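You operate a simulated robot arm through the tools that you are given. There is no shell and no other tool. Be economical: measure what you need, move in short steps, check, and stop when the job is done.

Carry out the task below with a simulated two-armed robot. There is one attempt and no reset: what you move stays moved.

## Task
Press the station one reset button two times. Press the station two program a button two times. Push the station four drawer shut. Fetch the tape roll from the trolley top and set it on the shelf five of the parts rack. Put the 0.45 mm wire reel from the trolley top on the trolley shelf and the 0.60 mm wire reel on the top of the station two right fixture plate. Any order will do. Set down upright: wire reel.

It is judged by the outcome, as a careful person would: the job done as asked, and still so three seconds after it is handed in. It fails if anything else is knocked over, pushed out of place, dropped, spilled or broken.

## Robot
Two 7-joint arms with two-finger parallel grippers on one trunk, on a base that drives. Base frame: it is fixed to the floor where the robot stands at the start and does not move with it; the origin is under the middle of the robot, x ahead of it, y to its left, z up. Readings come in m, degrees, newtons and seconds.
The left shoulder is at the start at [0.021, 0.101, 1.537], the right one opposite. Places, roughly: shelf five of the parts rack [-2, -1.7, 1.6]; station four drawer [0.3, 4, 0.7]; station one reset button [0.5, 0, 1.3]; station two program a button [0.6, 1.3, 1.5]; tape roll (6x6x2 cm) [-1.6, -2.4, 0.8]; top of the station two right fixture plate [0.6, 1.3, 0.9]; trolley shelf [-1.8, -2.6, 0.3]; wire reel [-1.75, -2.5, 0.75]. Payload 2.4 kg a hand.
The TCP of each hand is the grasp point between the finger pads, 0.024 m short of the fingertips. In the tool frame z runs along the fingers and y along their closing line. The gripper opens to 0.068 m. The fingers are 0.017 m wide and 0.01 m thick; the gripper's body (0.04 by 0.07 m) begins 0.041 m behind the TCP.
Orientation is told as [roll, pitch, yaw] about the base's x, y, z axes, in that order, counted from this pose: with the fingers straight down and closing along the base's y, the tool's x points along the base's -x, its y along +y and its z along -z.

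## Interface
- The arms move only by the tool send_rows. It takes "left_moves", "right_moves" or both (then of equal length, played together; a hand with none holds still); each is one flat list of numbers, 7 for each row, row after row: the turn, a rotation vector about the base's x, y, z in degrees, then the shift along the base's x, y, z in m, then the gripper command, from -1 (shut) to 1 (fully open), values between in proportion. In form: [ax, ay, az, tx, ty, tz, hand, ax, ay, az, tx, ty, tz, hand, ...]. A call has 1 to 12 rows; each row shifts and turns the commanded pose from where the row before left it. Each row takes 0.2 s and may step no farther than 0.05 m and 8.6 degrees from the row before; otherwise, or with a gripper value out of range, the whole call is refused. A pose out of reach is approached as far as the arm can. The call stops where the force on the tool passes 40 N (or 10 N more than at its start, if that is more) or the arm is blocked; 0.2 s more then pass. Each finger travels about 0.072 m/s and halts on what it meets, pressing with about 26 N; the grip force reading is that of the motor and also rises with nothing between the fingers. The clock runs only during rows and for 0.2 s after the last one: add rows that do not move to give the fingers time. The reply holds the time, the measured pose of the TCP, the force on the tool along the base axes, the opening and the grip force, in the units named above and with some noise, with the torque about the TCP (base axes, N m) and any sound that the robot's microphone picked up.
- Cameras (640 x 400 px; columns grow to the right, rows downward): "scene" is now at [0.1003, 0.0069, 1.6965]; the picture's right is [0.08, -1.00, 0.00], its down [-0.57, -0.05, -0.82] and it looks along [0.81, 0.07, -0.58] (base axes); focal length 273 px, centre (320, 200). "left" rides on the left gripper at [0.084, -0.011, -0.075] in its tool frame; the picture's right is [0.13, 0.99, 0.00], its down [-0.60, 0.08, -0.79] and it looks along [-0.79, 0.10, 0.61] (tool axes); focal length 251 px, centre (320, 200). "right" rides on the right gripper at [0.084, 0.011, -0.075] in its tool frame; the picture's right is [-0.13, 0.99, 0.00], its down [-0.60, -0.08, -0.79] and it looks along [-0.79, -0.10, 0.61] (tool axes); focal length 251 px, centre (320, 200). There is no depth. A picture from a camera that has moved, and an enlarged one, comes with that camera's place and axes in the base frame and with its lens.
- grab_frame(camera): a new picture of that camera. No time passes.
- slide_trunk(by): slides the trunk up (or, below 0, down) by that many m; the arms and the scene camera ride with it, the base frame stays. It gives what a move gives, with no picture.
- steer(legs): drives the robot by 1 to 6 legs, each [ahead, left, turn to the left] in m, m and degrees, along the robot's own axes; the way and the turn of a leg run together, so that a leg with both is an arc; at most 1.5 m and 180 degrees a leg. The arms and the cameras ride along, it lands a little off, and it stops where it bumps. It gives what a move gives.
- turn_head(pan, tilt): turns the head with the scene camera to pan (to the left, within 86 degrees either way) and tilt (down, from -29 to 69), counted from straight ahead of the robot. It gives what a move gives.
- zoom(camera, box): a new picture of the part [left, top, right, bottom] of that camera's present view, enlarged. No time passes.
- hand_in(): hands the job in; it is judged then, once.

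Work in short steps. Places have to be worked out from the pictures, the camera data and where the tool is seen: move nearer, look again, correct. Check each grasp and each placing, and mend what went wrong. You have 165 turns and 118 pictures in all, those below and enlarged ones among them. Open the grippers and draw the arms clear of the work before you hand the job in, unless the task says otherwise; then end with one line.

The tools are called as a command line: name --argument value ..., lists and objects as JSON in quotes. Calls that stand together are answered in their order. send_rows: Moves the arms, as the interface text tells. Its arguments: {"type":"object","properties":{"left_moves":{"type":"array","items":{"type":"number"}},"right_moves":{"type":"array","items":{"type":"number"}}},"required":[]} The other tools are called the same way: slide_trunk (by) slides the trunk up or down; steer (legs) drives the base; turn_head (pan, tilt) turns the head that bears the scene camera; grab_frame (camera) takes a picture; zoom (camera, box) takes an enlarged picture of a part of a camera's view; hand_in () hands the job in.

At the start:

```text
time_s: 0.0
left_eef_pos: [0.3426, 0.1522, 1.5063]
left_tcp_rot: [0.0, 0.1, 0.1]
left_ft_force: [0.7, 0.1, -0.3]
left_wrist_torque: [-0.02, -0.01, -0.02]
left_finger_gap: 0.068
left_grip_force: 0.0
right_eef_pos: [0.3042, -0.1145, 1.5514]
right_tcp_rot: [0.0, -0.1, 0.0]
right_ft_force: [0.1, -0.7, 0.1]
right_wrist_torque: [-0.02, 0.01, 0.0]
right_finger_gap: 0.0679
right_grip_force: 0.0
trunk travel left (down, up): [-0.75, 0.099]
robot x, y, heading: [-0.0002, -0.0029, -0.0]
head pan, tilt: [4.6, 35.2]
```

scene: 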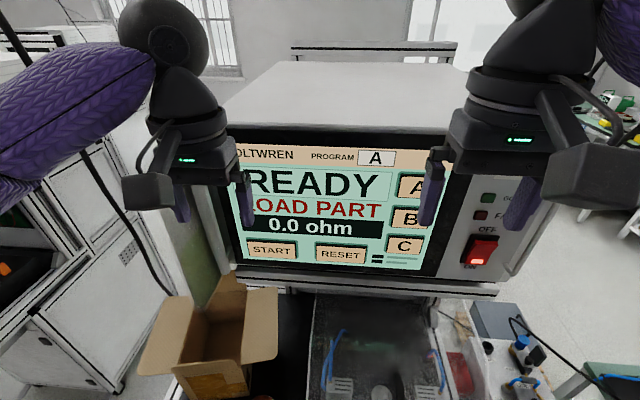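
right: 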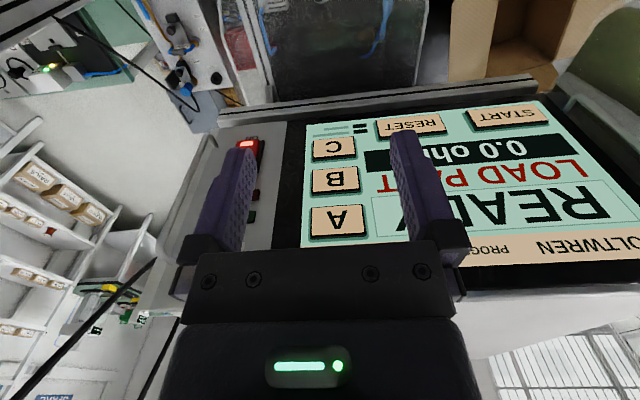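
left: 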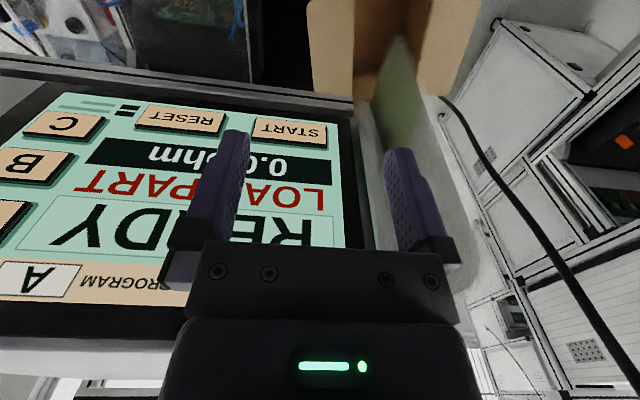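

The RESET button triangulates to about (0.455, 0.0, 1.324) on a near-vertical screen. I turn the right hand to point forward with the fingers shut, and bring it in front of the button.

send_rows --right_moves '[0, -8.5, 0, 0.004, 0.0115, -0.0225, -1, 0, -8.5, 0, 0.004, 0.0115, -0.0225, -1, 0, -8.5, 0, 0.004, 0.0115, -0.0225, -1, 0, -8.5, 0, 0.004, 0.0115, -0.0225, -1, 0, -8.5, 0, 0.004, 0.0115, -0.0225, -1, 0, -8.5, 0, 0.004, 0.0115, -0.0225, -1, 0, -8.5, 0, 0.004, 0.0115, -0.0225, -1, 0, -8.5, 0, 0.004, 0.0115, -0.0225, -1, 0, -8.5, 0, 0.004, 0.0115, -0.0225, -1, 0, -8.5, 0, 0.004, 0.0115, -0.0225, -1]'

grab_frame --camera "scene"

grab_frame --camera "right"

```text
time_s: 2.2
left_eef_pos: [0.3432, 0.1527, 1.507]
left_tcp_rot: [-0.1, 0.1, 0.0]
left_ft_force: [0.7, -0.5, -0.7]
left_wrist_torque: [0.0, 0.01, -0.01]
left_finger_gap: 0.0682
left_grip_force: 0.0
right_eef_pos: [0.3461, 0.0062, 1.3312]
right_tcp_rot: [0.4, -85.1, -0.3]
right_ft_force: [0.7, 0.7, -0.8]
right_wrist_torque: [-0.01, 0.0, 0.01]
right_finger_gap: 0.0
right_grip_force: 23.2
right hand out of reach, approached as far as the arm can: row 10
trunk travel left (down, up): [-0.75, 0.099]
robot x, y, heading: [-0.0006, 0.0009, -0.3]
head pan, tilt: [4.6, 35.2]
```

```text
114 pictures are left
camera scene: at [0.1004, 0.0079, 1.6964], right [0.08, -1.0, 0.0], down [-0.57, -0.05, -0.82], along [0.81, 0.07, -0.58], focal length 273 px, centre (320, 200)
```

scene: 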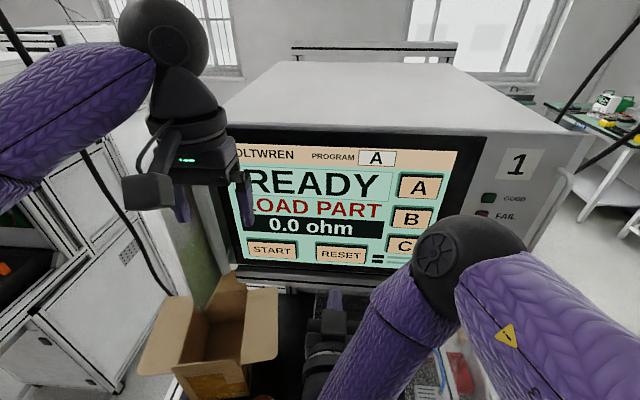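

```text
113 pictures are left
camera right: at [0.2627, 0.0175, 1.2529], right [0.01, 0.99, 0.13], down [-0.74, -0.08, 0.67], along [0.67, -0.1, 0.73], focal length 251 px, centre (320, 200)
```

right: 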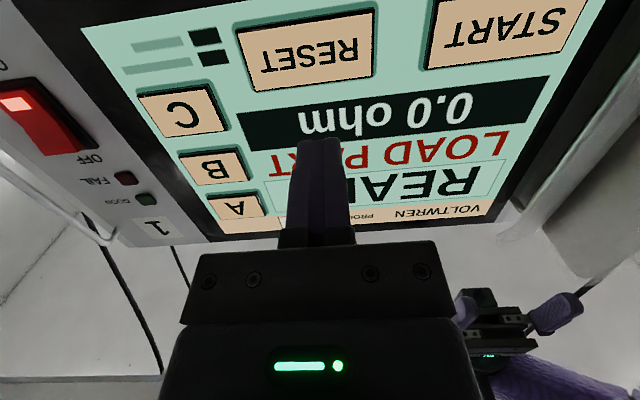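

RESET seen from the right hand is at y≈-0.001, z≈1.31. I correct down about 1.3 cm and slightly right, then approach to just short of it.

send_rows --right_moves '[0, 0, 0, 0.015, -0.006, -0.014, -1, 0, 0, 0, 0.02, 0, 0, -1, 0, 0, 0, 0.02, 0, 0, -1]'

grab_frame --camera "right"

grab_frame --camera "scene"

```text
time_s: 3.0
left_eef_pos: [0.3426, 0.1515, 1.5071]
left_tcp_rot: [-0.1, 0.1, 0.0]
left_ft_force: [-0.2, -0.6, 0.6]
left_wrist_torque: [-0.01, -0.01, 0.01]
left_finger_gap: 0.0682
left_grip_force: 0.0
right_eef_pos: [0.3959, 0.0178, 1.3337]
right_tcp_rot: [-0.1, -84.7, -0.2]
right_ft_force: [0.2, -0.6, -0.2]
right_wrist_torque: [-0.01, 0.0, -0.01]
right_finger_gap: 0.0
right_grip_force: 23.5
right hand out of reach, approached as far as the arm can: row 1, 2, 3
trunk travel left (down, up): [-0.75, 0.099]
robot x, y, heading: [0.0034, 0.0016, -0.1]
head pan, tilt: [4.6, 35.2]
```

```text
112 pictures are left
camera right: at [0.3122, 0.0293, 1.256], right [0.02, 0.99, 0.13], down [-0.74, -0.08, 0.67], along [0.68, -0.1, 0.73], focal length 251 px, centre (320, 200)
```

right: 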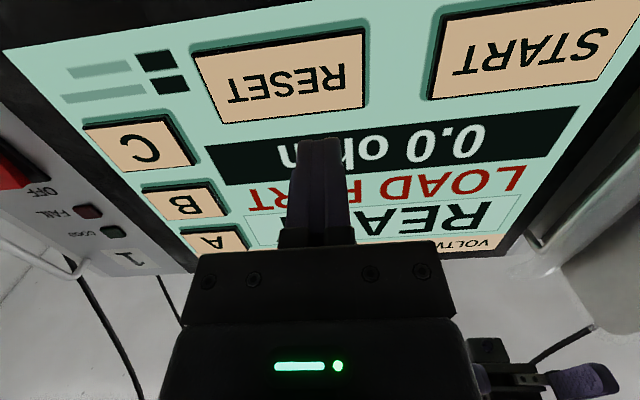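

```text
111 pictures are left
camera scene: at [0.1007, 0.0071, 1.6964], right [0.08, -1.0, 0.0], down [-0.57, -0.05, -0.82], along [0.81, 0.07, -0.58], focal length 273 px, centre (320, 200)
```

scene: 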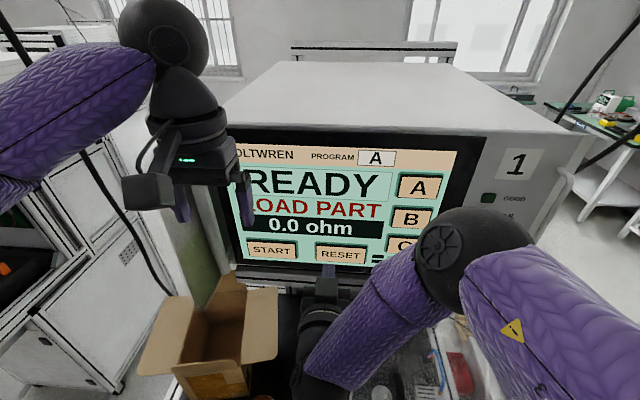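

The hand is at its near-reach limit (arm too folded), so it sits high and left of target. I back the base 0.1 m to give it room.

steer --legs '[[-0.1, 0, 0]]'

send_rows --right_moves '[0, 0, 0, 0.03, -0.0, -0.0, -1, 0, 0, 0, 0.03, 0, 0, -1, 0, 0, 0, 0.03, 0, 0, -1]'

```text
time_s: 4.2
left_eef_pos: [0.2412, 0.1528, 1.5069]
left_tcp_rot: [-0.2, 0.1, 0.0]
left_ft_force: [-0.9, -0.1, 0.3]
left_wrist_torque: [0.03, -0.01, 0.01]
left_finger_gap: 0.0681
left_grip_force: 0.1
right_eef_pos: [0.2921, 0.0167, 1.3332]
right_tcp_rot: [0.2, -84.8, -0.2]
right_ft_force: [-0.3, -0.3, 0.3]
right_wrist_torque: [0.0, 0.0, 0.02]
right_finger_gap: 0.0001
right_grip_force: 23.6
trunk travel left (down, up): [-0.75, 0.099]
robot x, y, heading: [-0.1011, -0.0012, 0.3]
head pan, tilt: [4.6, 35.2]
```

```text
time_s: 5.0
left_eef_pos: [0.2419, 0.1526, 1.5049]
left_tcp_rot: [0.0, 0.1, 0.0]
left_ft_force: [-0.9, -0.8, 0.6]
left_wrist_torque: [0.0, 0.02, -0.03]
left_finger_gap: 0.0678
left_grip_force: 0.1
right_eef_pos: [0.3802, 0.0295, 1.3452]
right_tcp_rot: [-0.4, -84.6, -0.1]
right_ft_force: [-0.2, 0.6, 0.7]
right_wrist_torque: [-0.03, -0.01, 0.01]
right_finger_gap: 0.0001
right_grip_force: 23.8
right hand out of reach, approached as far as the arm can: row 1, 2, 3
trunk travel left (down, up): [-0.75, 0.099]
robot x, y, heading: [-0.0996, -0.0006, -0.0]
head pan, tilt: [4.6, 35.2]
```

Still limited, so I relax the tilt by 25° to see whether the orientation is what limits.

send_rows --right_moves '[0, 8.5, 0, 0, 0, 0, -1, 0, 8.5, 0, 0, 0, 0, -1, 0, 8.5, 0, 0, 0, 0, -1]'

```text
time_s: 5.8
left_eef_pos: [0.2403, 0.1525, 1.5068]
left_tcp_rot: [0.0, 0.1, 0.1]
left_ft_force: [0.1, 1.0, -0.4]
left_wrist_torque: [-0.02, -0.02, -0.01]
left_finger_gap: 0.0682
left_grip_force: 0.0
right_eef_pos: [0.3806, 0.0286, 1.3441]
right_tcp_rot: [-0.1, -59.2, 0.0]
right_ft_force: [-0.7, 0.5, -0.2]
right_wrist_torque: [0.02, 0.01, -0.01]
right_finger_gap: 0.0
right_grip_force: 23.8
trunk travel left (down, up): [-0.75, 0.099]
robot x, y, heading: [-0.1032, 0.003, -0.2]
head pan, tilt: [4.6, 35.2]
```

At -60° it is free. I shift to the target line (y≈0, TCP z≈1.318) and check.

send_rows --right_moves '[0, 0, 0, 0, -0.015, -0.013, -1, 0, 0, 0, 0, -0.015, -0.013, -1]'

grab_frame --camera "right"

grab_frame --camera "scene"

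```text
time_s: 6.4
left_eef_pos: [0.2416, 0.1512, 1.5059]
left_tcp_rot: [-0.1, 0.1, 0.0]
left_ft_force: [-0.5, 0.3, 0.1]
left_wrist_torque: [0.0, 0.03, -0.01]
left_finger_gap: 0.068
left_grip_force: 0.1
right_eef_pos: [0.3791, -0.0022, 1.3184]
right_tcp_rot: [-0.1, -59.1, -0.1]
right_ft_force: [-0.2, 0.0, 0.4]
right_wrist_torque: [-0.01, 0.0, -0.01]
right_finger_gap: 0.0001
right_grip_force: 23.4
trunk travel left (down, up): [-0.75, 0.099]
robot x, y, heading: [-0.1027, -0.0018, 0.1]
head pan, tilt: [4.6, 35.2]
```

```text
110 pictures are left
camera right: at [0.2719, 0.0106, 1.2842], right [0.07, 0.99, 0.11], down [-0.37, -0.08, 0.92], along [0.93, -0.11, 0.36], focal length 251 px, centre (320, 200)
```

right: 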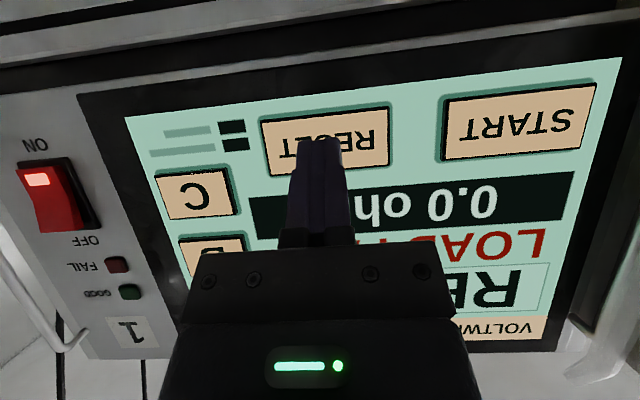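

```text
109 pictures are left
camera scene: at [-0.0011, 0.0066, 1.6964], right [0.08, -1.0, 0.0], down [-0.57, -0.05, -0.82], along [0.81, 0.07, -0.58], focal length 273 px, centre (320, 200)
```

scene: 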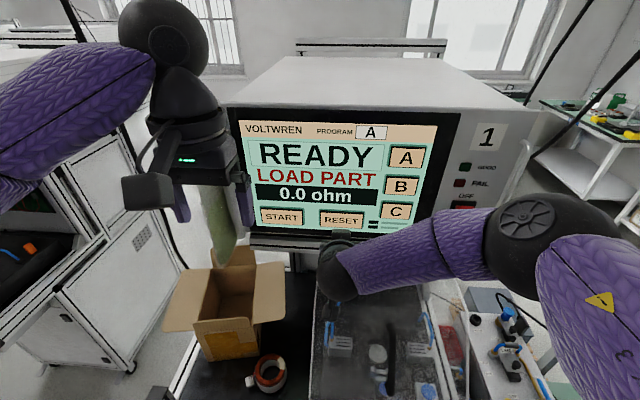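

Finger is aligned with RESET. I approach in small steps until contact.

send_rows --right_moves '[0, 0, 0, 0.02, 0, 0.0, -1, 0, 0, 0, 0.018, 0, 0, -1, 0, 0, 0, 0.004, 0, 0, -1, 0, 0, 0, 0.004, 0, 0, -1]'

grab_frame --camera "scene"

```text
time_s: 7.4
left_eef_pos: [0.2414, 0.1526, 1.5054]
left_tcp_rot: [-0.1, 0.2, 0.0]
left_ft_force: [-0.3, 0.0, 0.6]
left_wrist_torque: [-0.02, -0.01, -0.03]
left_finger_gap: 0.0678
left_grip_force: 0.1
right_eef_pos: [0.4253, -0.0013, 1.3194]
right_tcp_rot: [-0.2, -59.4, 0.0]
right_ft_force: [0.4, -0.4, 0.1]
right_wrist_torque: [-0.01, -0.02, -0.02]
right_finger_gap: 0.0002
right_grip_force: 23.7
trunk travel left (down, up): [-0.75, 0.099]
robot x, y, heading: [-0.1051, -0.0001, -0.0]
head pan, tilt: [4.6, 35.2]
```

```text
108 pictures are left
camera scene: at [-0.001, 0.0071, 1.6964], right [0.08, -1.0, 0.0], down [-0.57, -0.05, -0.82], along [0.81, 0.07, -0.58], focal length 273 px, centre (320, 200)
```

scene: 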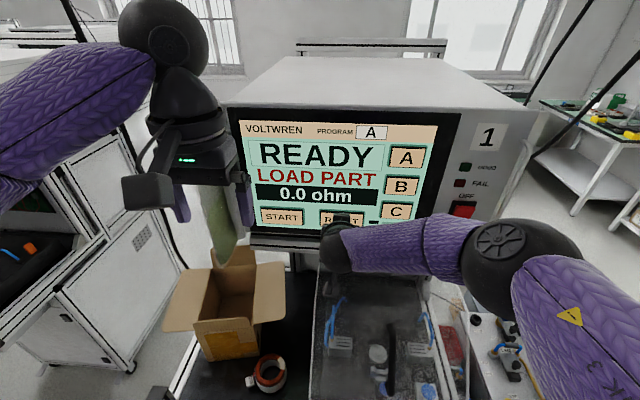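

No contact yet, but the finger is over the button. I continue in 3 mm steps.

send_rows --right_moves '[0, 0, 0, 0.003, 0, 0.0, -1, 0, 0, 0, 0.003, 0, 0, -1]'

```text
time_s: 8.0
left_eef_pos: [0.2417, 0.1511, 1.5075]
left_tcp_rot: [-0.1, 0.2, 0.0]
left_ft_force: [0.4, 0.4, -0.6]
left_wrist_torque: [-0.01, -0.03, -0.03]
left_finger_gap: 0.0681
left_grip_force: 0.1
right_eef_pos: [0.4322, 0.0001, 1.3182]
right_tcp_rot: [-0.2, -59.3, -0.1]
right_ft_force: [-0.1, -0.1, -0.3]
right_wrist_torque: [-0.03, -0.02, -0.01]
right_finger_gap: 0.0
right_grip_force: 23.5
trunk travel left (down, up): [-0.75, 0.099]
robot x, y, heading: [-0.1024, 0.0021, 0.1]
head pan, tilt: [4.6, 35.2]
```

send_rows --right_moves '[0, 0, 0, 0.003, 0, 0.0, -1, 0, 0, 0, 0.003, 0, 0, -1]'

grab_frame --camera "right"

```text
time_s: 8.6
left_eef_pos: [0.2407, 0.1521, 1.5072]
left_tcp_rot: [-0.1, 0.1, 0.0]
left_ft_force: [-0.1, 0.1, -0.1]
left_wrist_torque: [-0.01, 0.0, -0.01]
left_finger_gap: 0.0678
left_grip_force: 0.0
right_eef_pos: [0.4375, -0.001, 1.3192]
right_tcp_rot: [-0.2, -59.3, -0.2]
right_ft_force: [-0.8, 0.5, -0.6]
right_wrist_torque: [0.01, 0.02, 0.0]
right_finger_gap: 0.0
right_grip_force: 23.0
trunk travel left (down, up): [-0.75, 0.099]
robot x, y, heading: [-0.1032, 0.001, 0.0]
head pan, tilt: [4.6, 35.2]
```

```text
107 pictures are left
camera right: at [0.3296, 0.0115, 1.2848], right [0.07, 0.99, 0.11], down [-0.37, -0.08, 0.92], along [0.92, -0.11, 0.37], focal length 251 px, centre (320, 200)
```

right: 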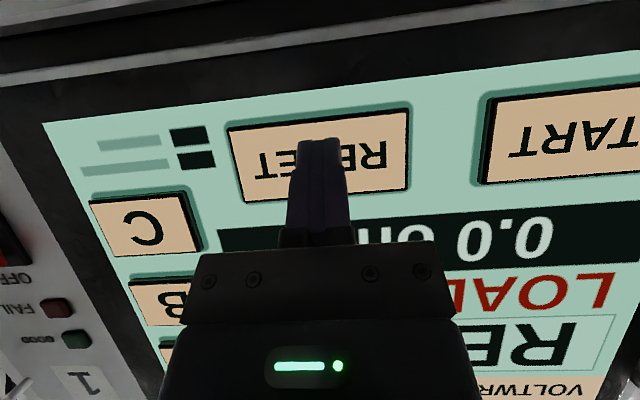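

Still a small gap visible; continuing.

send_rows --right_moves '[0, 0, 0, 0.003, 0, 0.0, -1, 0, 0, 0, 0.003, 0, 0, -1, 0, 0, 0, 0.003, 0, 0, -1]'

```text
time_s: 9.4
left_eef_pos: [0.2388, 0.1504, 1.5068]
left_tcp_rot: [-0.2, -0.2, 0.0]
left_ft_force: [-0.2, -0.2, 0.3]
left_wrist_torque: [-0.01, 0.0, 0.05]
left_finger_gap: 0.0679
left_grip_force: 0.0
right_eef_pos: [0.4422, -0.0006, 1.3199]
right_tcp_rot: [-0.2, -59.3, -0.2]
right_ft_force: [-18.0, -3.5, -5.7]
right_wrist_torque: [-0.06, 0.25, -0.08]
right_finger_gap: 0.0
right_grip_force: 23.8
trunk travel left (down, up): [-0.75, 0.099]
robot x, y, heading: [-0.1023, -0.0036, 0.3]
head pan, tilt: [4.6, 35.2]
heard: click
```

A click was heard at 18 N: first press done. I back off and look at the screen.

send_rows --right_moves '[0, 0, 0, -0.01, 0, 0.0, -1, 0, 0, 0, -0.011, 0, 0, -1]'

grab_frame --camera "scene"

```text
time_s: 10.0
left_eef_pos: [0.2409, 0.1516, 1.5062]
left_tcp_rot: [-0.1, 0.2, 0.0]
left_ft_force: [-0.4, 0.2, -0.1]
left_wrist_torque: [0.02, 0.0, -0.01]
left_finger_gap: 0.0682
left_grip_force: 0.1
right_eef_pos: [0.4257, -0.0009, 1.3193]
right_tcp_rot: [-0.2, -59.3, 0.1]
right_ft_force: [0.6, 0.4, 0.3]
right_wrist_torque: [-0.04, 0.0, -0.01]
right_finger_gap: 0.0
right_grip_force: 24.4
trunk travel left (down, up): [-0.75, 0.099]
robot x, y, heading: [-0.1034, 0.0021, -0.2]
head pan, tilt: [4.6, 35.2]
```

```text
106 pictures are left
camera scene: at [-0.0018, 0.0069, 1.6965], right [0.08, -1.0, 0.0], down [-0.57, -0.05, -0.82], along [0.82, 0.07, -0.58], focal length 273 px, centre (320, 200)
```

scene: 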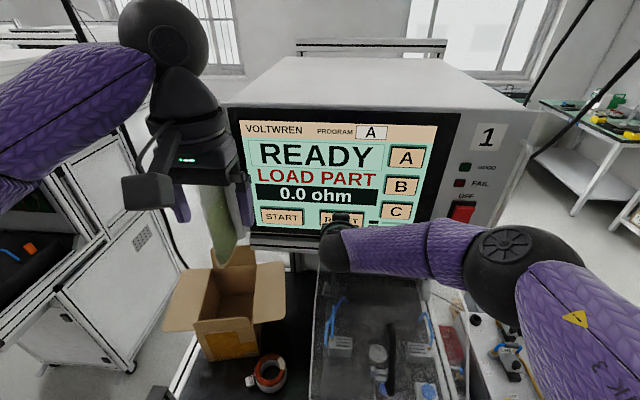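

Second press, same depth, then withdraw.

send_rows --right_moves '[0, 0, 0, 0.012, 0, 0.0, -1, 0, 0, 0, 0.003, 0, 0, -1, 0, 0, 0, 0.003, 0, 0, -1, 0, 0, 0, 0.003, 0, 0, -1]'

send_rows --right_moves '[0, 0, 0, -0.011, 0, 0.0, -1, 0, 0, 0, -0.03, 0, 0, -1, 0, 0, 0, -0.03, 0, 0, -1]'

turn_head --pan 60 --tilt 25

grab_frame --camera "scene"

```text
time_s: 11.0
left_eef_pos: [0.2367, 0.152, 1.5077]
left_tcp_rot: [-0.2, -0.1, 0.0]
left_ft_force: [0.3, -0.1, 0.3]
left_wrist_torque: [0.01, -0.01, -0.01]
left_finger_gap: 0.068
left_grip_force: 0.0
right_eef_pos: [0.4434, -0.0004, 1.319]
right_tcp_rot: [-0.1, -59.3, -0.1]
right_ft_force: [-19.0, -3.1, -5.6]
right_wrist_torque: [-0.03, 0.24, -0.05]
right_finger_gap: 0.0001
right_grip_force: 23.9
trunk travel left (down, up): [-0.75, 0.099]
robot x, y, heading: [-0.1026, -0.0002, -0.1]
head pan, tilt: [4.6, 35.2]
heard: click
```

```text
time_s: 11.8
left_eef_pos: [0.2426, 0.1516, 1.5063]
left_tcp_rot: [0.0, 0.2, 0.0]
left_ft_force: [0.4, -0.4, 0.1]
left_wrist_torque: [0.01, -0.02, -0.04]
left_finger_gap: 0.0678
left_grip_force: 0.0
right_eef_pos: [0.3762, -0.0005, 1.3196]
right_tcp_rot: [-0.1, -59.4, -0.1]
right_ft_force: [1.5, 0.6, 0.4]
right_wrist_torque: [0.01, 0.05, 0.02]
right_finger_gap: 0.0
right_grip_force: 23.7
trunk travel left (down, up): [-0.75, 0.099]
robot x, y, heading: [-0.1021, -0.0009, -0.1]
head pan, tilt: [4.6, 35.2]
```

```text
time_s: 13.0
left_eef_pos: [0.2408, 0.1521, 1.5061]
left_tcp_rot: [0.0, 0.1, 0.0]
left_ft_force: [-0.4, 0.6, -0.4]
left_wrist_torque: [-0.01, -0.01, 0.05]
left_finger_gap: 0.0681
left_grip_force: 0.0
right_eef_pos: [0.3773, -0.0004, 1.3196]
right_tcp_rot: [-0.1, -59.3, 0.0]
right_ft_force: [-0.2, -0.3, -0.8]
right_wrist_torque: [0.01, -0.04, -0.05]
right_finger_gap: 0.0
right_grip_force: 23.5
trunk travel left (down, up): [-0.75, 0.099]
robot x, y, heading: [-0.0997, 0.0016, -0.2]
head pan, tilt: [60.0, 25.0]
```

```text
105 pictures are left
camera scene: at [-0.0427, 0.0796, 1.7125], right [0.87, -0.5, 0.0], down [-0.21, -0.37, -0.91], along [0.45, 0.78, -0.42], focal length 273 px, centre (320, 200)
```

scene: 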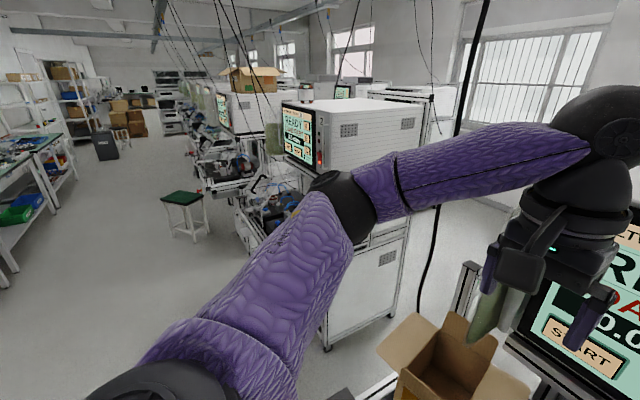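

Two clicks on RESET done. Now I back off 0.35 m and strafe left to station two (y≈1.3).

steer --legs '[[-0.35, 0, 0], [0, 1.3, 0]]'

turn_head --pan 0 --tilt 30

grab_frame --camera "scene"

```text
time_s: 21.2
left_eef_pos: [-0.0951, 1.409, 1.5062]
left_tcp_rot: [0.0, 0.1, -0.7]
left_ft_force: [-0.6, -0.1, 0.1]
left_wrist_torque: [-0.02, -0.03, -0.02]
left_finger_gap: 0.0681
left_grip_force: 0.0
right_eef_pos: [0.0369, 1.2556, 1.3198]
right_tcp_rot: [-0.1, -59.3, -0.8]
right_ft_force: [0.4, 0.2, 0.6]
right_wrist_torque: [0.02, 0.0, 0.02]
right_finger_gap: 0.0001
right_grip_force: 24.0
trunk travel left (down, up): [-0.75, 0.099]
robot x, y, heading: [-0.4404, 1.2654, -0.9]
head pan, tilt: [60.0, 25.0]
```

```text
time_s: 22.5
left_eef_pos: [-0.0964, 1.4089, 1.5064]
left_tcp_rot: [-0.1, 0.1, -0.8]
left_ft_force: [0.1, -0.4, 0.2]
left_wrist_torque: [0.0, 0.01, 0.0]
left_finger_gap: 0.0678
left_grip_force: 0.1
right_eef_pos: [0.0379, 1.2552, 1.3193]
right_tcp_rot: [-0.1, -59.3, -0.8]
right_ft_force: [-1.1, 0.1, -0.1]
right_wrist_torque: [0.02, 0.02, 0.01]
right_finger_gap: 0.0003
right_grip_force: 22.9
trunk travel left (down, up): [-0.75, 0.099]
robot x, y, heading: [-0.44, 1.2607, -0.9]
head pan, tilt: [0.0, 30.0]
```

```text
104 pictures are left
camera scene: at [-0.3378, 1.2603, 1.7045], right [-0.01, -1.0, 0.0], down [-0.5, 0.01, -0.87], along [0.87, -0.01, -0.5], focal length 273 px, centre (320, 200)
```

scene: 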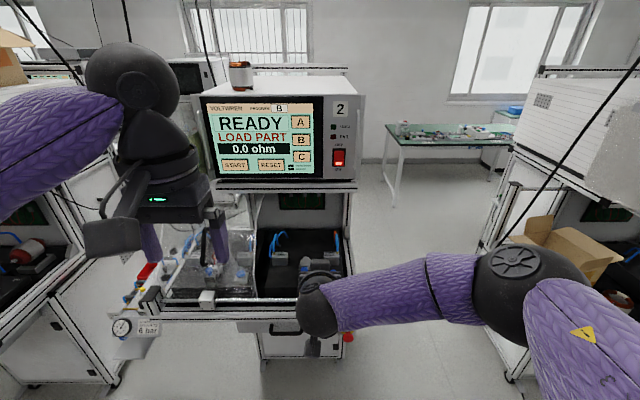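

Station two screen is ahead, A button near y≈1.31, z≈1.49. I raise the right hand and drive closer, squaring up.

send_rows --right_moves '[0, 0, 0, 0, 0, 0.043, -1, 0, 0, 0, 0, 0, 0.043, -1, 0, 0, 0, 0, 0, 0.043, -1, 0, 0, 0, 0, 0, 0.043, -1]'

steer --legs '[[0.25, 0.04, 0.9]]'

grab_frame --camera "scene"

grab_frame --camera "right"

```text
time_s: 23.5
left_eef_pos: [-0.0979, 1.409, 1.5066]
left_tcp_rot: [-0.2, 0.0, -0.8]
left_ft_force: [0.6, -0.3, -0.6]
left_wrist_torque: [-0.02, 0.0, 0.0]
left_finger_gap: 0.0681
left_grip_force: 0.0
right_eef_pos: [0.0361, 1.2525, 1.4931]
right_tcp_rot: [-0.2, -59.2, -0.8]
right_ft_force: [-0.1, 1.1, 0.4]
right_wrist_torque: [0.0, 0.05, -0.03]
right_finger_gap: 0.0001
right_grip_force: 23.5
trunk travel left (down, up): [-0.75, 0.099]
robot x, y, heading: [-0.4406, 1.2619, -0.7]
head pan, tilt: [0.0, 30.0]
```

```text
time_s: 25.4
left_eef_pos: [0.1527, 1.4521, 1.5069]
left_tcp_rot: [0.0, 0.2, 0.0]
left_ft_force: [0.4, -0.4, -0.5]
left_wrist_torque: [0.03, 0.03, -0.01]
left_finger_gap: 0.0679
left_grip_force: 0.1
right_eef_pos: [0.2879, 1.2977, 1.4914]
right_tcp_rot: [-0.2, -59.3, 0.0]
right_ft_force: [0.2, -0.4, 0.3]
right_wrist_torque: [0.01, 0.05, 0.03]
right_finger_gap: 0.0001
right_grip_force: 23.7
trunk travel left (down, up): [-0.75, 0.099]
robot x, y, heading: [-0.1916, 1.3013, -0.1]
head pan, tilt: [0.0, 30.0]
```

```text
103 pictures are left
camera scene: at [-0.0871, 1.2998, 1.7044], right [0.0, -1.0, 0.0], down [-0.5, 0.0, -0.87], along [0.87, 0.0, -0.5], focal length 273 px, centre (320, 200)
```

scene: 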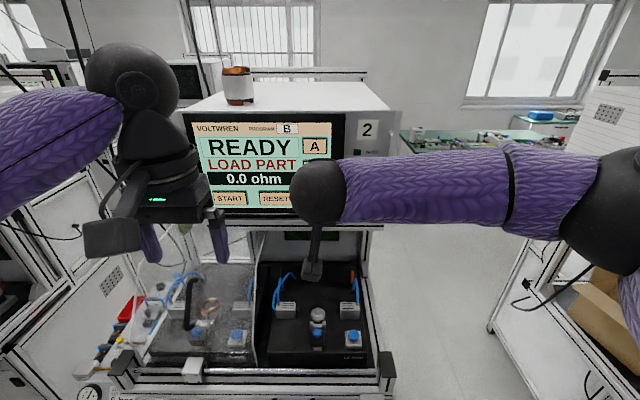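

```text
102 pictures are left
camera right: at [0.1797, 1.3099, 1.4573], right [0.07, 0.99, 0.11], down [-0.37, -0.08, 0.92], along [0.93, -0.1, 0.36], focal length 251 px, centre (320, 200)
```

right: 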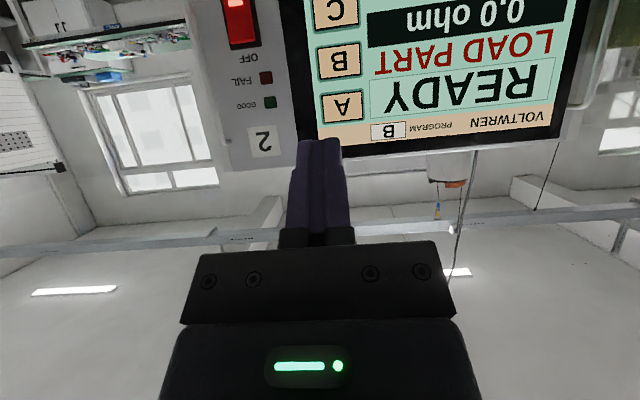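

A button triangulates to (0.613, 1.317, 1.469). I drive ahead 0.2 m and shift the right hand toward it.

steer --legs '[[0.2, 0.01, 0]]'

send_rows --right_moves '[0, 0, 0, 0, 0.008, -0.018, -1]'

grab_frame --camera "right"

grab_frame --camera "scene"

```text
time_s: 27.0
left_eef_pos: [0.3508, 1.4634, 1.5068]
left_tcp_rot: [-0.1, 0.0, 0.2]
left_ft_force: [0.0, -0.4, 0.0]
left_wrist_torque: [-0.02, 0.02, 0.02]
left_finger_gap: 0.0677
left_grip_force: 0.1
right_eef_pos: [0.4874, 1.3109, 1.4917]
right_tcp_rot: [-0.2, -59.3, 0.2]
right_ft_force: [0.0, -0.1, -0.1]
right_wrist_torque: [0.0, 0.0, 0.02]
right_finger_gap: 0.0001
right_grip_force: 23.2
trunk travel left (down, up): [-0.75, 0.099]
robot x, y, heading: [0.0088, 1.3112, 0.3]
head pan, tilt: [0.0, 30.0]
```

```text
time_s: 27.4
left_eef_pos: [0.3493, 1.4633, 1.5066]
left_tcp_rot: [-0.1, 0.1, 0.2]
left_ft_force: [0.6, -0.3, -0.2]
left_wrist_torque: [-0.02, -0.05, 0.0]
left_finger_gap: 0.0682
left_grip_force: 0.1
right_eef_pos: [0.4875, 1.3175, 1.4741]
right_tcp_rot: [-0.3, -59.4, 0.2]
right_ft_force: [-0.2, 0.2, -1.0]
right_wrist_torque: [-0.03, 0.0, -0.01]
right_finger_gap: 0.0
right_grip_force: 23.6
trunk travel left (down, up): [-0.75, 0.099]
robot x, y, heading: [0.0074, 1.3085, 0.4]
head pan, tilt: [0.0, 30.0]
```

```text
101 pictures are left
camera right: at [0.3781, 1.3293, 1.4398], right [0.07, 0.99, 0.11], down [-0.37, -0.08, 0.92], along [0.93, -0.1, 0.37], focal length 251 px, centre (320, 200)
```

right: 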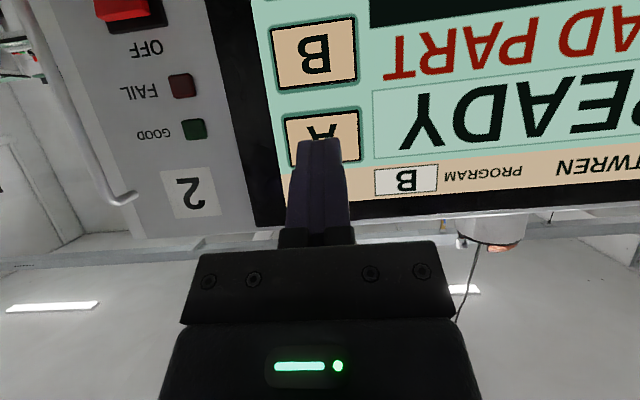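

```text
100 pictures are left
camera scene: at [0.1116, 1.3108, 1.7045], right [0.0, -1.0, 0.0], down [-0.5, 0.0, -0.87], along [0.87, 0.0, -0.5], focal length 273 px, centre (320, 200)
```

scene: 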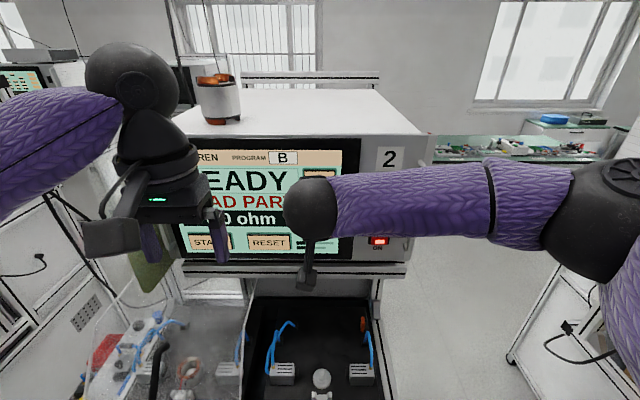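

A re-measures at y≈1.314, z≈1.471. Contact height matches, so I advance to just before the surface.

send_rows --right_moves '[0, 0, 0, 0.03, -0.003, 0.001, -1, 0, 0, 0, 0.03, 0, 0, -1, 0, 0, 0, 0.02, 0, 0, -1]'

grab_frame --camera "right"

```text
time_s: 28.2
left_eef_pos: [0.3512, 1.463, 1.5067]
left_tcp_rot: [-0.2, 0.1, 0.3]
left_ft_force: [0.0, -0.5, -0.3]
left_wrist_torque: [0.0, 0.01, 0.01]
left_finger_gap: 0.068
left_grip_force: 0.0
right_eef_pos: [0.5679, 1.3129, 1.4745]
right_tcp_rot: [-0.2, -59.3, 0.0]
right_ft_force: [-2.8, -0.4, -1.5]
right_wrist_torque: [0.0, 0.04, -0.03]
right_finger_gap: 0.0
right_grip_force: 24.0
trunk travel left (down, up): [-0.75, 0.099]
robot x, y, heading: [0.0104, 1.3163, 0.2]
head pan, tilt: [0.0, 30.0]
heard: click
```

```text
99 pictures are left
camera right: at [0.459, 1.3253, 1.4403], right [0.07, 0.99, 0.11], down [-0.37, -0.08, 0.92], along [0.93, -0.1, 0.36], focal length 251 px, centre (320, 200)
```

right: 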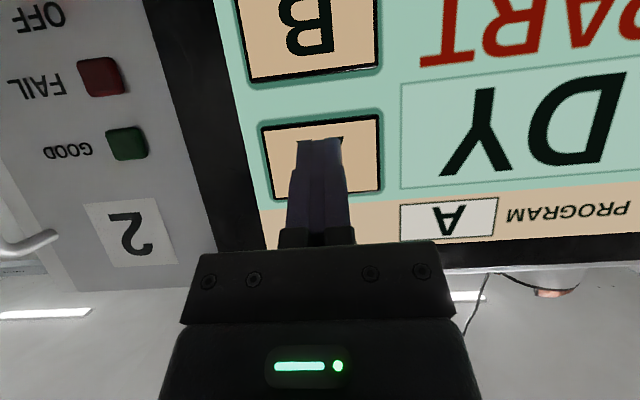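

It clicked and the program now reads A: first press. I withdraw.

send_rows --right_moves '[0, 0, 0, -0.015, 0, 0.0, -1, 0, 0, 0, -0.01, 0, 0, -1]'

send_rows --right_moves '[0, 0, 0, 0.015, 0, 0.0, -1, 0, 0, 0, 0.01, 0, 0, -1]'

```text
time_s: 28.8
left_eef_pos: [0.3513, 1.4625, 1.5075]
left_tcp_rot: [0.0, 0.1, 0.2]
left_ft_force: [-0.3, 0.1, -0.1]
left_wrist_torque: [-0.03, 0.01, -0.02]
left_finger_gap: 0.0683
left_grip_force: 0.0
right_eef_pos: [0.541, 1.3142, 1.4756]
right_tcp_rot: [-0.2, -59.4, 0.1]
right_ft_force: [-0.4, 0.2, 0.7]
right_wrist_torque: [-0.03, -0.05, 0.0]
right_finger_gap: 0.0
right_grip_force: 24.1
trunk travel left (down, up): [-0.75, 0.099]
robot x, y, heading: [0.011, 1.3094, 0.2]
head pan, tilt: [0.0, 30.0]
```

```text
time_s: 29.4
left_eef_pos: [0.3504, 1.4642, 1.5068]
left_tcp_rot: [-0.1, 0.1, 0.3]
left_ft_force: [-0.7, -0.7, 0.4]
left_wrist_torque: [0.03, 0.01, 0.01]
left_finger_gap: 0.0677
left_grip_force: 0.1
right_eef_pos: [0.5661, 1.3144, 1.4757]
right_tcp_rot: [-0.1, -59.3, 0.1]
right_ft_force: [-1.7, -0.4, -0.1]
right_wrist_torque: [0.02, 0.02, -0.02]
right_finger_gap: 0.0
right_grip_force: 23.7
trunk travel left (down, up): [-0.75, 0.099]
robot x, y, heading: [0.0089, 1.3074, 0.3]
head pan, tilt: [0.0, 30.0]
heard: click
```

Second click. I withdraw the hand, back the base, and inspect the right fixture plate below for later.

send_rows --right_moves '[0, 0, 0, -0.03, 0, 0.0, -1, 0, 0, 0, -0.04, 0, 0, -1, 0, 0, 0, -0.04, 0, 0, -1]'

steer --legs '[[-0.3, 0, 0]]'

turn_head --pan 0 --tilt 45

grab_frame --camera "scene"

```text
time_s: 30.2
left_eef_pos: [0.3501, 1.4623, 1.5061]
left_tcp_rot: [-0.1, 0.1, 0.3]
left_ft_force: [-0.7, 0.5, 0.8]
left_wrist_torque: [0.01, 0.0, 0.03]
left_finger_gap: 0.0681
left_grip_force: 0.0
right_eef_pos: [0.4558, 1.3137, 1.4768]
right_tcp_rot: [-0.2, -59.3, 0.1]
right_ft_force: [0.0, 0.4, -0.2]
right_wrist_torque: [0.01, 0.01, -0.02]
right_finger_gap: 0.0
right_grip_force: 23.4
trunk travel left (down, up): [-0.75, 0.099]
robot x, y, heading: [0.0089, 1.309, 0.3]
head pan, tilt: [0.0, 30.0]
```

```text
time_s: 32.2
left_eef_pos: [0.0475, 1.4629, 1.5072]
left_tcp_rot: [-0.2, 0.1, 0.3]
left_ft_force: [0.1, 0.4, -0.3]
left_wrist_torque: [0.01, -0.02, -0.01]
left_finger_gap: 0.068
left_grip_force: 0.1
right_eef_pos: [0.1529, 1.3136, 1.4773]
right_tcp_rot: [-0.2, -59.3, 0.3]
right_ft_force: [0.4, 0.5, 0.9]
right_wrist_torque: [0.02, 0.0, 0.0]
right_finger_gap: 0.0001
right_grip_force: 23.1
trunk travel left (down, up): [-0.75, 0.099]
robot x, y, heading: [-0.2929, 1.3087, 0.4]
head pan, tilt: [0.0, 30.0]
```

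```text
time_s: 33.0
left_eef_pos: [0.047, 1.4626, 1.5069]
left_tcp_rot: [-0.1, 0.1, 0.2]
left_ft_force: [0.0, 0.6, -0.1]
left_wrist_torque: [0.0, -0.04, -0.04]
left_finger_gap: 0.068
left_grip_force: 0.0
right_eef_pos: [0.1546, 1.3146, 1.4772]
right_tcp_rot: [-0.1, -59.3, 0.3]
right_ft_force: [-1.2, 0.4, 0.5]
right_wrist_torque: [0.01, 0.02, -0.02]
right_finger_gap: 0.0001
right_grip_force: 23.5
trunk travel left (down, up): [-0.75, 0.099]
robot x, y, heading: [-0.2949, 1.312, 0.4]
head pan, tilt: [0.0, 45.0]
```

```text
98 pictures are left
camera scene: at [-0.1991, 1.3091, 1.6819], right [0.01, -1.0, 0.0], down [-0.71, 0.0, -0.71], along [0.71, 0.0, -0.71], focal length 273 px, centre (320, 200)
```

scene: 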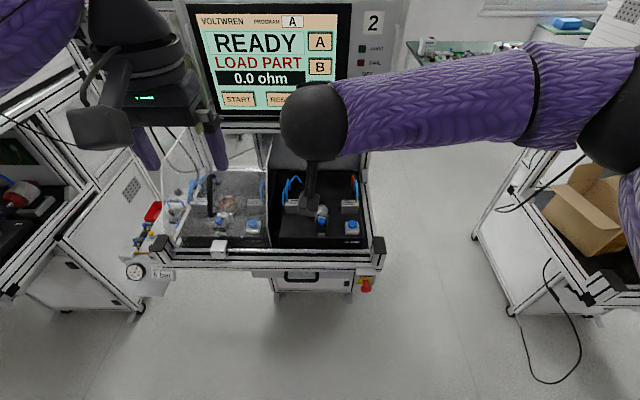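

Next the station-four drawer. I back up into the aisle and look left along it first.

steer --legs '[[-0.3, 0, 0]]'

turn_head --pan 80 --tilt 30

grab_frame --camera "scene"

```text
time_s: 35.0
left_eef_pos: [-0.2508, 1.4608, 1.506]
left_tcp_rot: [-0.1, 0.1, 0.2]
left_ft_force: [-0.1, -0.4, 0.1]
left_wrist_torque: [-0.03, -0.02, -0.02]
left_finger_gap: 0.0682
left_grip_force: 0.1
right_eef_pos: [-0.144, 1.3118, 1.4775]
right_tcp_rot: [-0.1, -59.3, 0.3]
right_ft_force: [0.9, -0.4, 0.5]
right_wrist_torque: [0.01, -0.02, -0.01]
right_finger_gap: 0.0
right_grip_force: 23.8
trunk travel left (down, up): [-0.75, 0.099]
robot x, y, heading: [-0.5899, 1.3048, 0.6]
head pan, tilt: [0.0, 45.0]
```

```text
time_s: 36.6
left_eef_pos: [-0.2494, 1.4615, 1.5056]
left_tcp_rot: [-0.1, 0.1, 0.4]
left_ft_force: [0.2, 0.1, -0.6]
left_wrist_torque: [0.03, 0.02, -0.01]
left_finger_gap: 0.068
left_grip_force: 0.1
right_eef_pos: [-0.1453, 1.3118, 1.477]
right_tcp_rot: [-0.3, -59.3, 0.3]
right_ft_force: [0.4, 0.3, -0.2]
right_wrist_torque: [-0.01, 0.0, 0.01]
right_finger_gap: 0.0
right_grip_force: 23.7
trunk travel left (down, up): [-0.75, 0.099]
robot x, y, heading: [-0.5923, 1.3054, 0.2]
head pan, tilt: [80.0, 30.0]
```

```text
97 pictures are left
camera scene: at [-0.5634, 1.396, 1.7045], right [0.99, -0.17, 0.0], down [-0.08, -0.49, -0.87], along [0.15, 0.85, -0.5], focal length 273 px, centre (320, 200)
```

scene: 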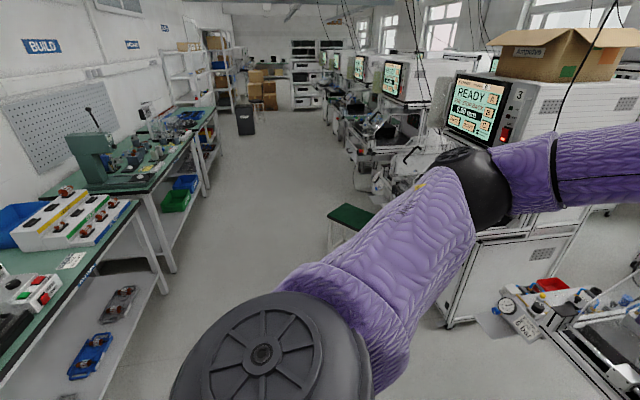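

Aisle is clear at x≈-0.75 (stool near x≈-0.05, y≈3). I drive along to y≈4 and look at station four.

steer --legs '[[-0.15, 0, 0], [0, 1.35, 0], [0, 1.35, 0]]'

turn_head --pan 0 --tilt 40

grab_frame --camera "scene"

```text
time_s: 50.4
left_eef_pos: [-0.4108, 4.1015, 1.5069]
left_tcp_rot: [-0.1, 0.1, 0.7]
left_ft_force: [-0.1, 0.6, 1.5]
left_wrist_torque: [0.03, -0.03, 0.0]
left_finger_gap: 0.0678
left_grip_force: 0.0
right_eef_pos: [-0.3045, 3.9519, 1.4775]
right_tcp_rot: [-0.2, -59.3, 0.6]
right_ft_force: [0.3, 0.1, -0.2]
right_wrist_torque: [0.03, 0.0, 0.01]
right_finger_gap: 0.0001
right_grip_force: 23.5
trunk travel left (down, up): [-0.75, 0.099]
robot x, y, heading: [-0.7517, 3.9452, 0.7]
head pan, tilt: [80.0, 30.0]
```

```text
time_s: 51.9
left_eef_pos: [-0.4111, 4.1022, 1.5059]
left_tcp_rot: [0.0, 0.1, 0.6]
left_ft_force: [-0.6, -0.4, 1.1]
left_wrist_torque: [-0.02, 0.02, 0.01]
left_finger_gap: 0.0681
left_grip_force: 0.1
right_eef_pos: [-0.3044, 3.9526, 1.4773]
right_tcp_rot: [-0.1, -59.3, 0.7]
right_ft_force: [0.1, -0.2, 0.5]
right_wrist_torque: [0.0, 0.01, -0.01]
right_finger_gap: 0.0004
right_grip_force: 23.4
trunk travel left (down, up): [-0.75, 0.099]
robot x, y, heading: [-0.7533, 3.9435, 0.9]
head pan, tilt: [0.0, 40.0]
```

```text
96 pictures are left
camera scene: at [-0.6543, 3.9467, 1.6892], right [0.01, -1.0, 0.0], down [-0.64, -0.01, -0.77], along [0.77, 0.01, -0.64], focal length 273 px, centre (320, 200)
```

scene: 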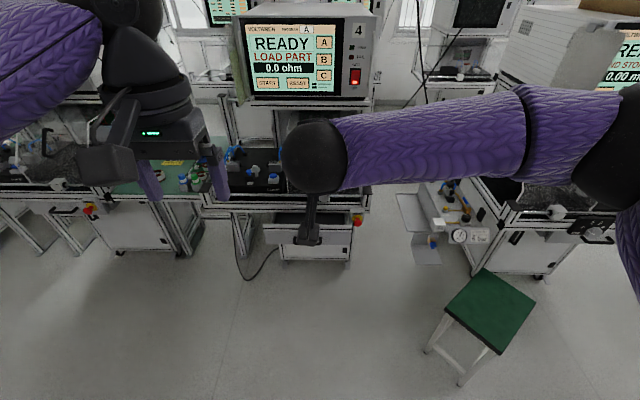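

The drawer at station four stands open below the bench. I zoom on it.

zoom --camera "scene" --box '[220, 160, 400, 272]'

```text
3.56 times, centred on (310, 216) of scene
camera zoom: at [-0.6543, 3.9467, 1.6892], right [0.01, -1.0, 0.0], down [-0.64, -0.01, -0.77], along [0.77, 0.01, -0.64], focal length 970 px, centre (356, 143)
```

zoom: 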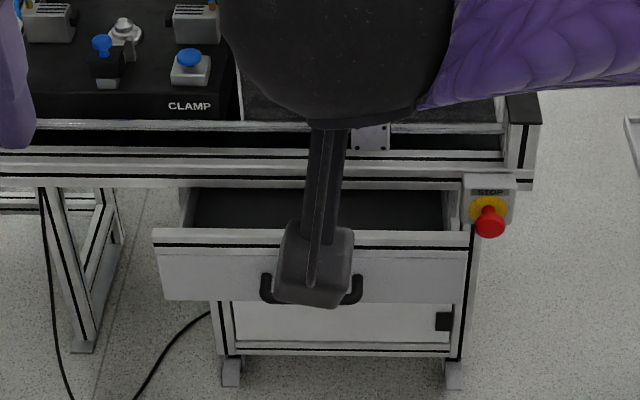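

Drawer front centre is about (0.26, 4.02, 0.7). I drive to roughly 0.3 m short, lower the trunk, and look again.

steer --legs '[[0.2, 0.07, -0.8]]'

slide_trunk --by -0.72

grab_frame --camera "scene"

grab_frame --camera "right"

```text
time_s: 53.6
left_eef_pos: [-0.2056, 4.1685, 1.5066]
left_tcp_rot: [-0.1, 0.1, -0.2]
left_ft_force: [0.1, 0.2, 0.3]
left_wrist_torque: [0.02, 0.02, 0.03]
left_finger_gap: 0.068
left_grip_force: 0.0
right_eef_pos: [-0.1019, 4.0175, 1.4764]
right_tcp_rot: [-0.2, -59.3, -0.1]
right_ft_force: [0.0, -0.1, -0.6]
right_wrist_torque: [-0.04, -0.03, 0.0]
right_finger_gap: 0.0001
right_grip_force: 23.5
trunk travel left (down, up): [-0.75, 0.099]
robot x, y, heading: [-0.5473, 4.0203, -0.3]
head pan, tilt: [0.0, 40.0]
```

```text
refused: -0.72 is not a number from -0.4 to 0.4
```

```text
94 pictures are left
camera scene: at [-0.4511, 4.0167, 1.6891], right [0.0, -1.0, 0.0], down [-0.64, 0.0, -0.77], along [0.77, 0.0, -0.64], focal length 273 px, centre (320, 200)
```

scene: 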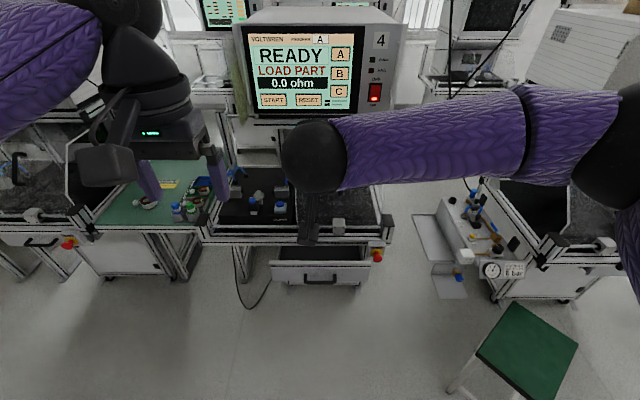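

```text
93 pictures are left
camera right: at [-0.2095, 4.0305, 1.4424], right [0.07, 0.99, 0.11], down [-0.37, -0.07, 0.92], along [0.92, -0.11, 0.36], focal length 251 px, centre (320, 200)
```

right: 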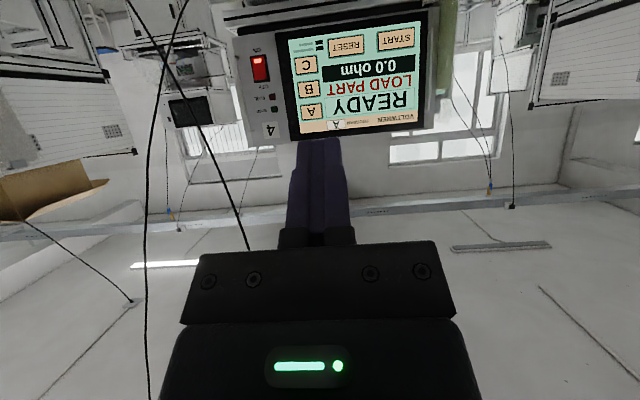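

Drawer front is centred on the hand's y. I lower the trunk in two steps and look from the hand.

slide_trunk --by -0.4

slide_trunk --by -0.32

grab_frame --camera "scene"

grab_frame --camera "right"

```text
time_s: 57.4
left_eef_pos: [-0.2066, 4.1694, 1.1071]
left_tcp_rot: [-0.2, 0.1, -0.1]
left_ft_force: [-0.2, 0.7, -0.7]
left_wrist_torque: [0.0, -0.01, -0.03]
left_finger_gap: 0.0679
left_grip_force: 0.1
right_eef_pos: [-0.1023, 4.0174, 1.0771]
right_tcp_rot: [-0.1, -59.2, -0.1]
right_ft_force: [-0.1, -0.8, -0.6]
right_wrist_torque: [0.03, 0.0, -0.01]
right_finger_gap: 0.0
right_grip_force: 23.6
trunk travel left (down, up): [-0.35, 0.499]
robot x, y, heading: [-0.5459, 4.0161, -0.1]
head pan, tilt: [0.0, 40.0]
```

```text
time_s: 60.6
left_eef_pos: [-0.2062, 4.1685, 0.7869]
left_tcp_rot: [-0.2, 0.1, -0.3]
left_ft_force: [-0.5, 0.6, 0.0]
left_wrist_torque: [0.03, -0.06, 0.01]
left_finger_gap: 0.0678
left_grip_force: 0.1
right_eef_pos: [-0.1019, 4.0172, 0.7571]
right_tcp_rot: [-0.2, -59.4, -0.2]
right_ft_force: [-0.6, -1.2, 0.1]
right_wrist_torque: [-0.02, 0.02, 0.0]
right_finger_gap: 0.0
right_grip_force: 23.9
trunk travel left (down, up): [-0.03, 0.819]
robot x, y, heading: [-0.5483, 4.0216, -0.0]
head pan, tilt: [0.0, 40.0]
```

```text
92 pictures are left
camera scene: at [-0.335, 4.0161, 0.96], right [0.0, -1.0, 0.0], down [-0.64, 0.0, -0.77], along [0.77, 0.0, -0.64], focal length 273 px, centre (320, 200)
```

scene: 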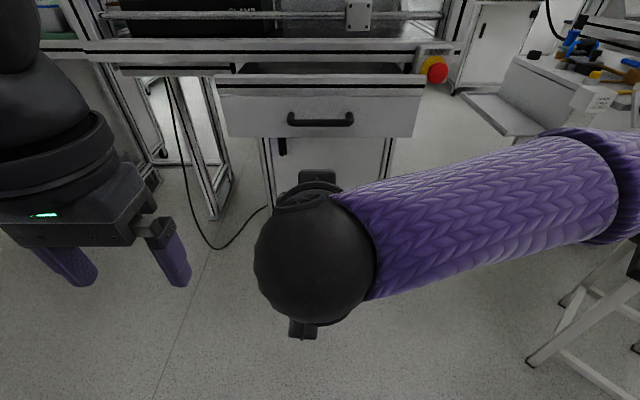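

```text
91 pictures are left
camera right: at [-0.2103, 4.0303, 0.7227], right [0.07, 0.99, 0.11], down [-0.37, -0.07, 0.92], along [0.92, -0.11, 0.37], focal length 251 px, centre (320, 200)
```

right: 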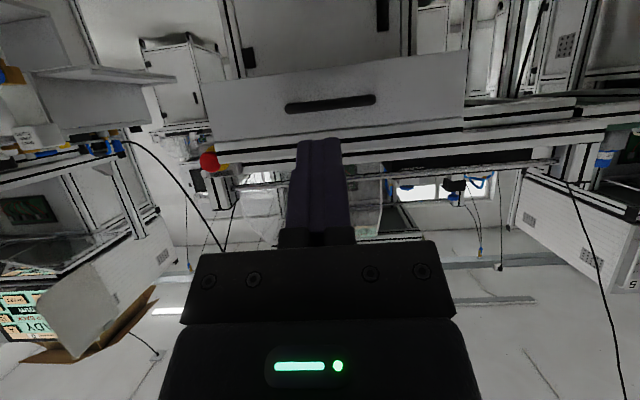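

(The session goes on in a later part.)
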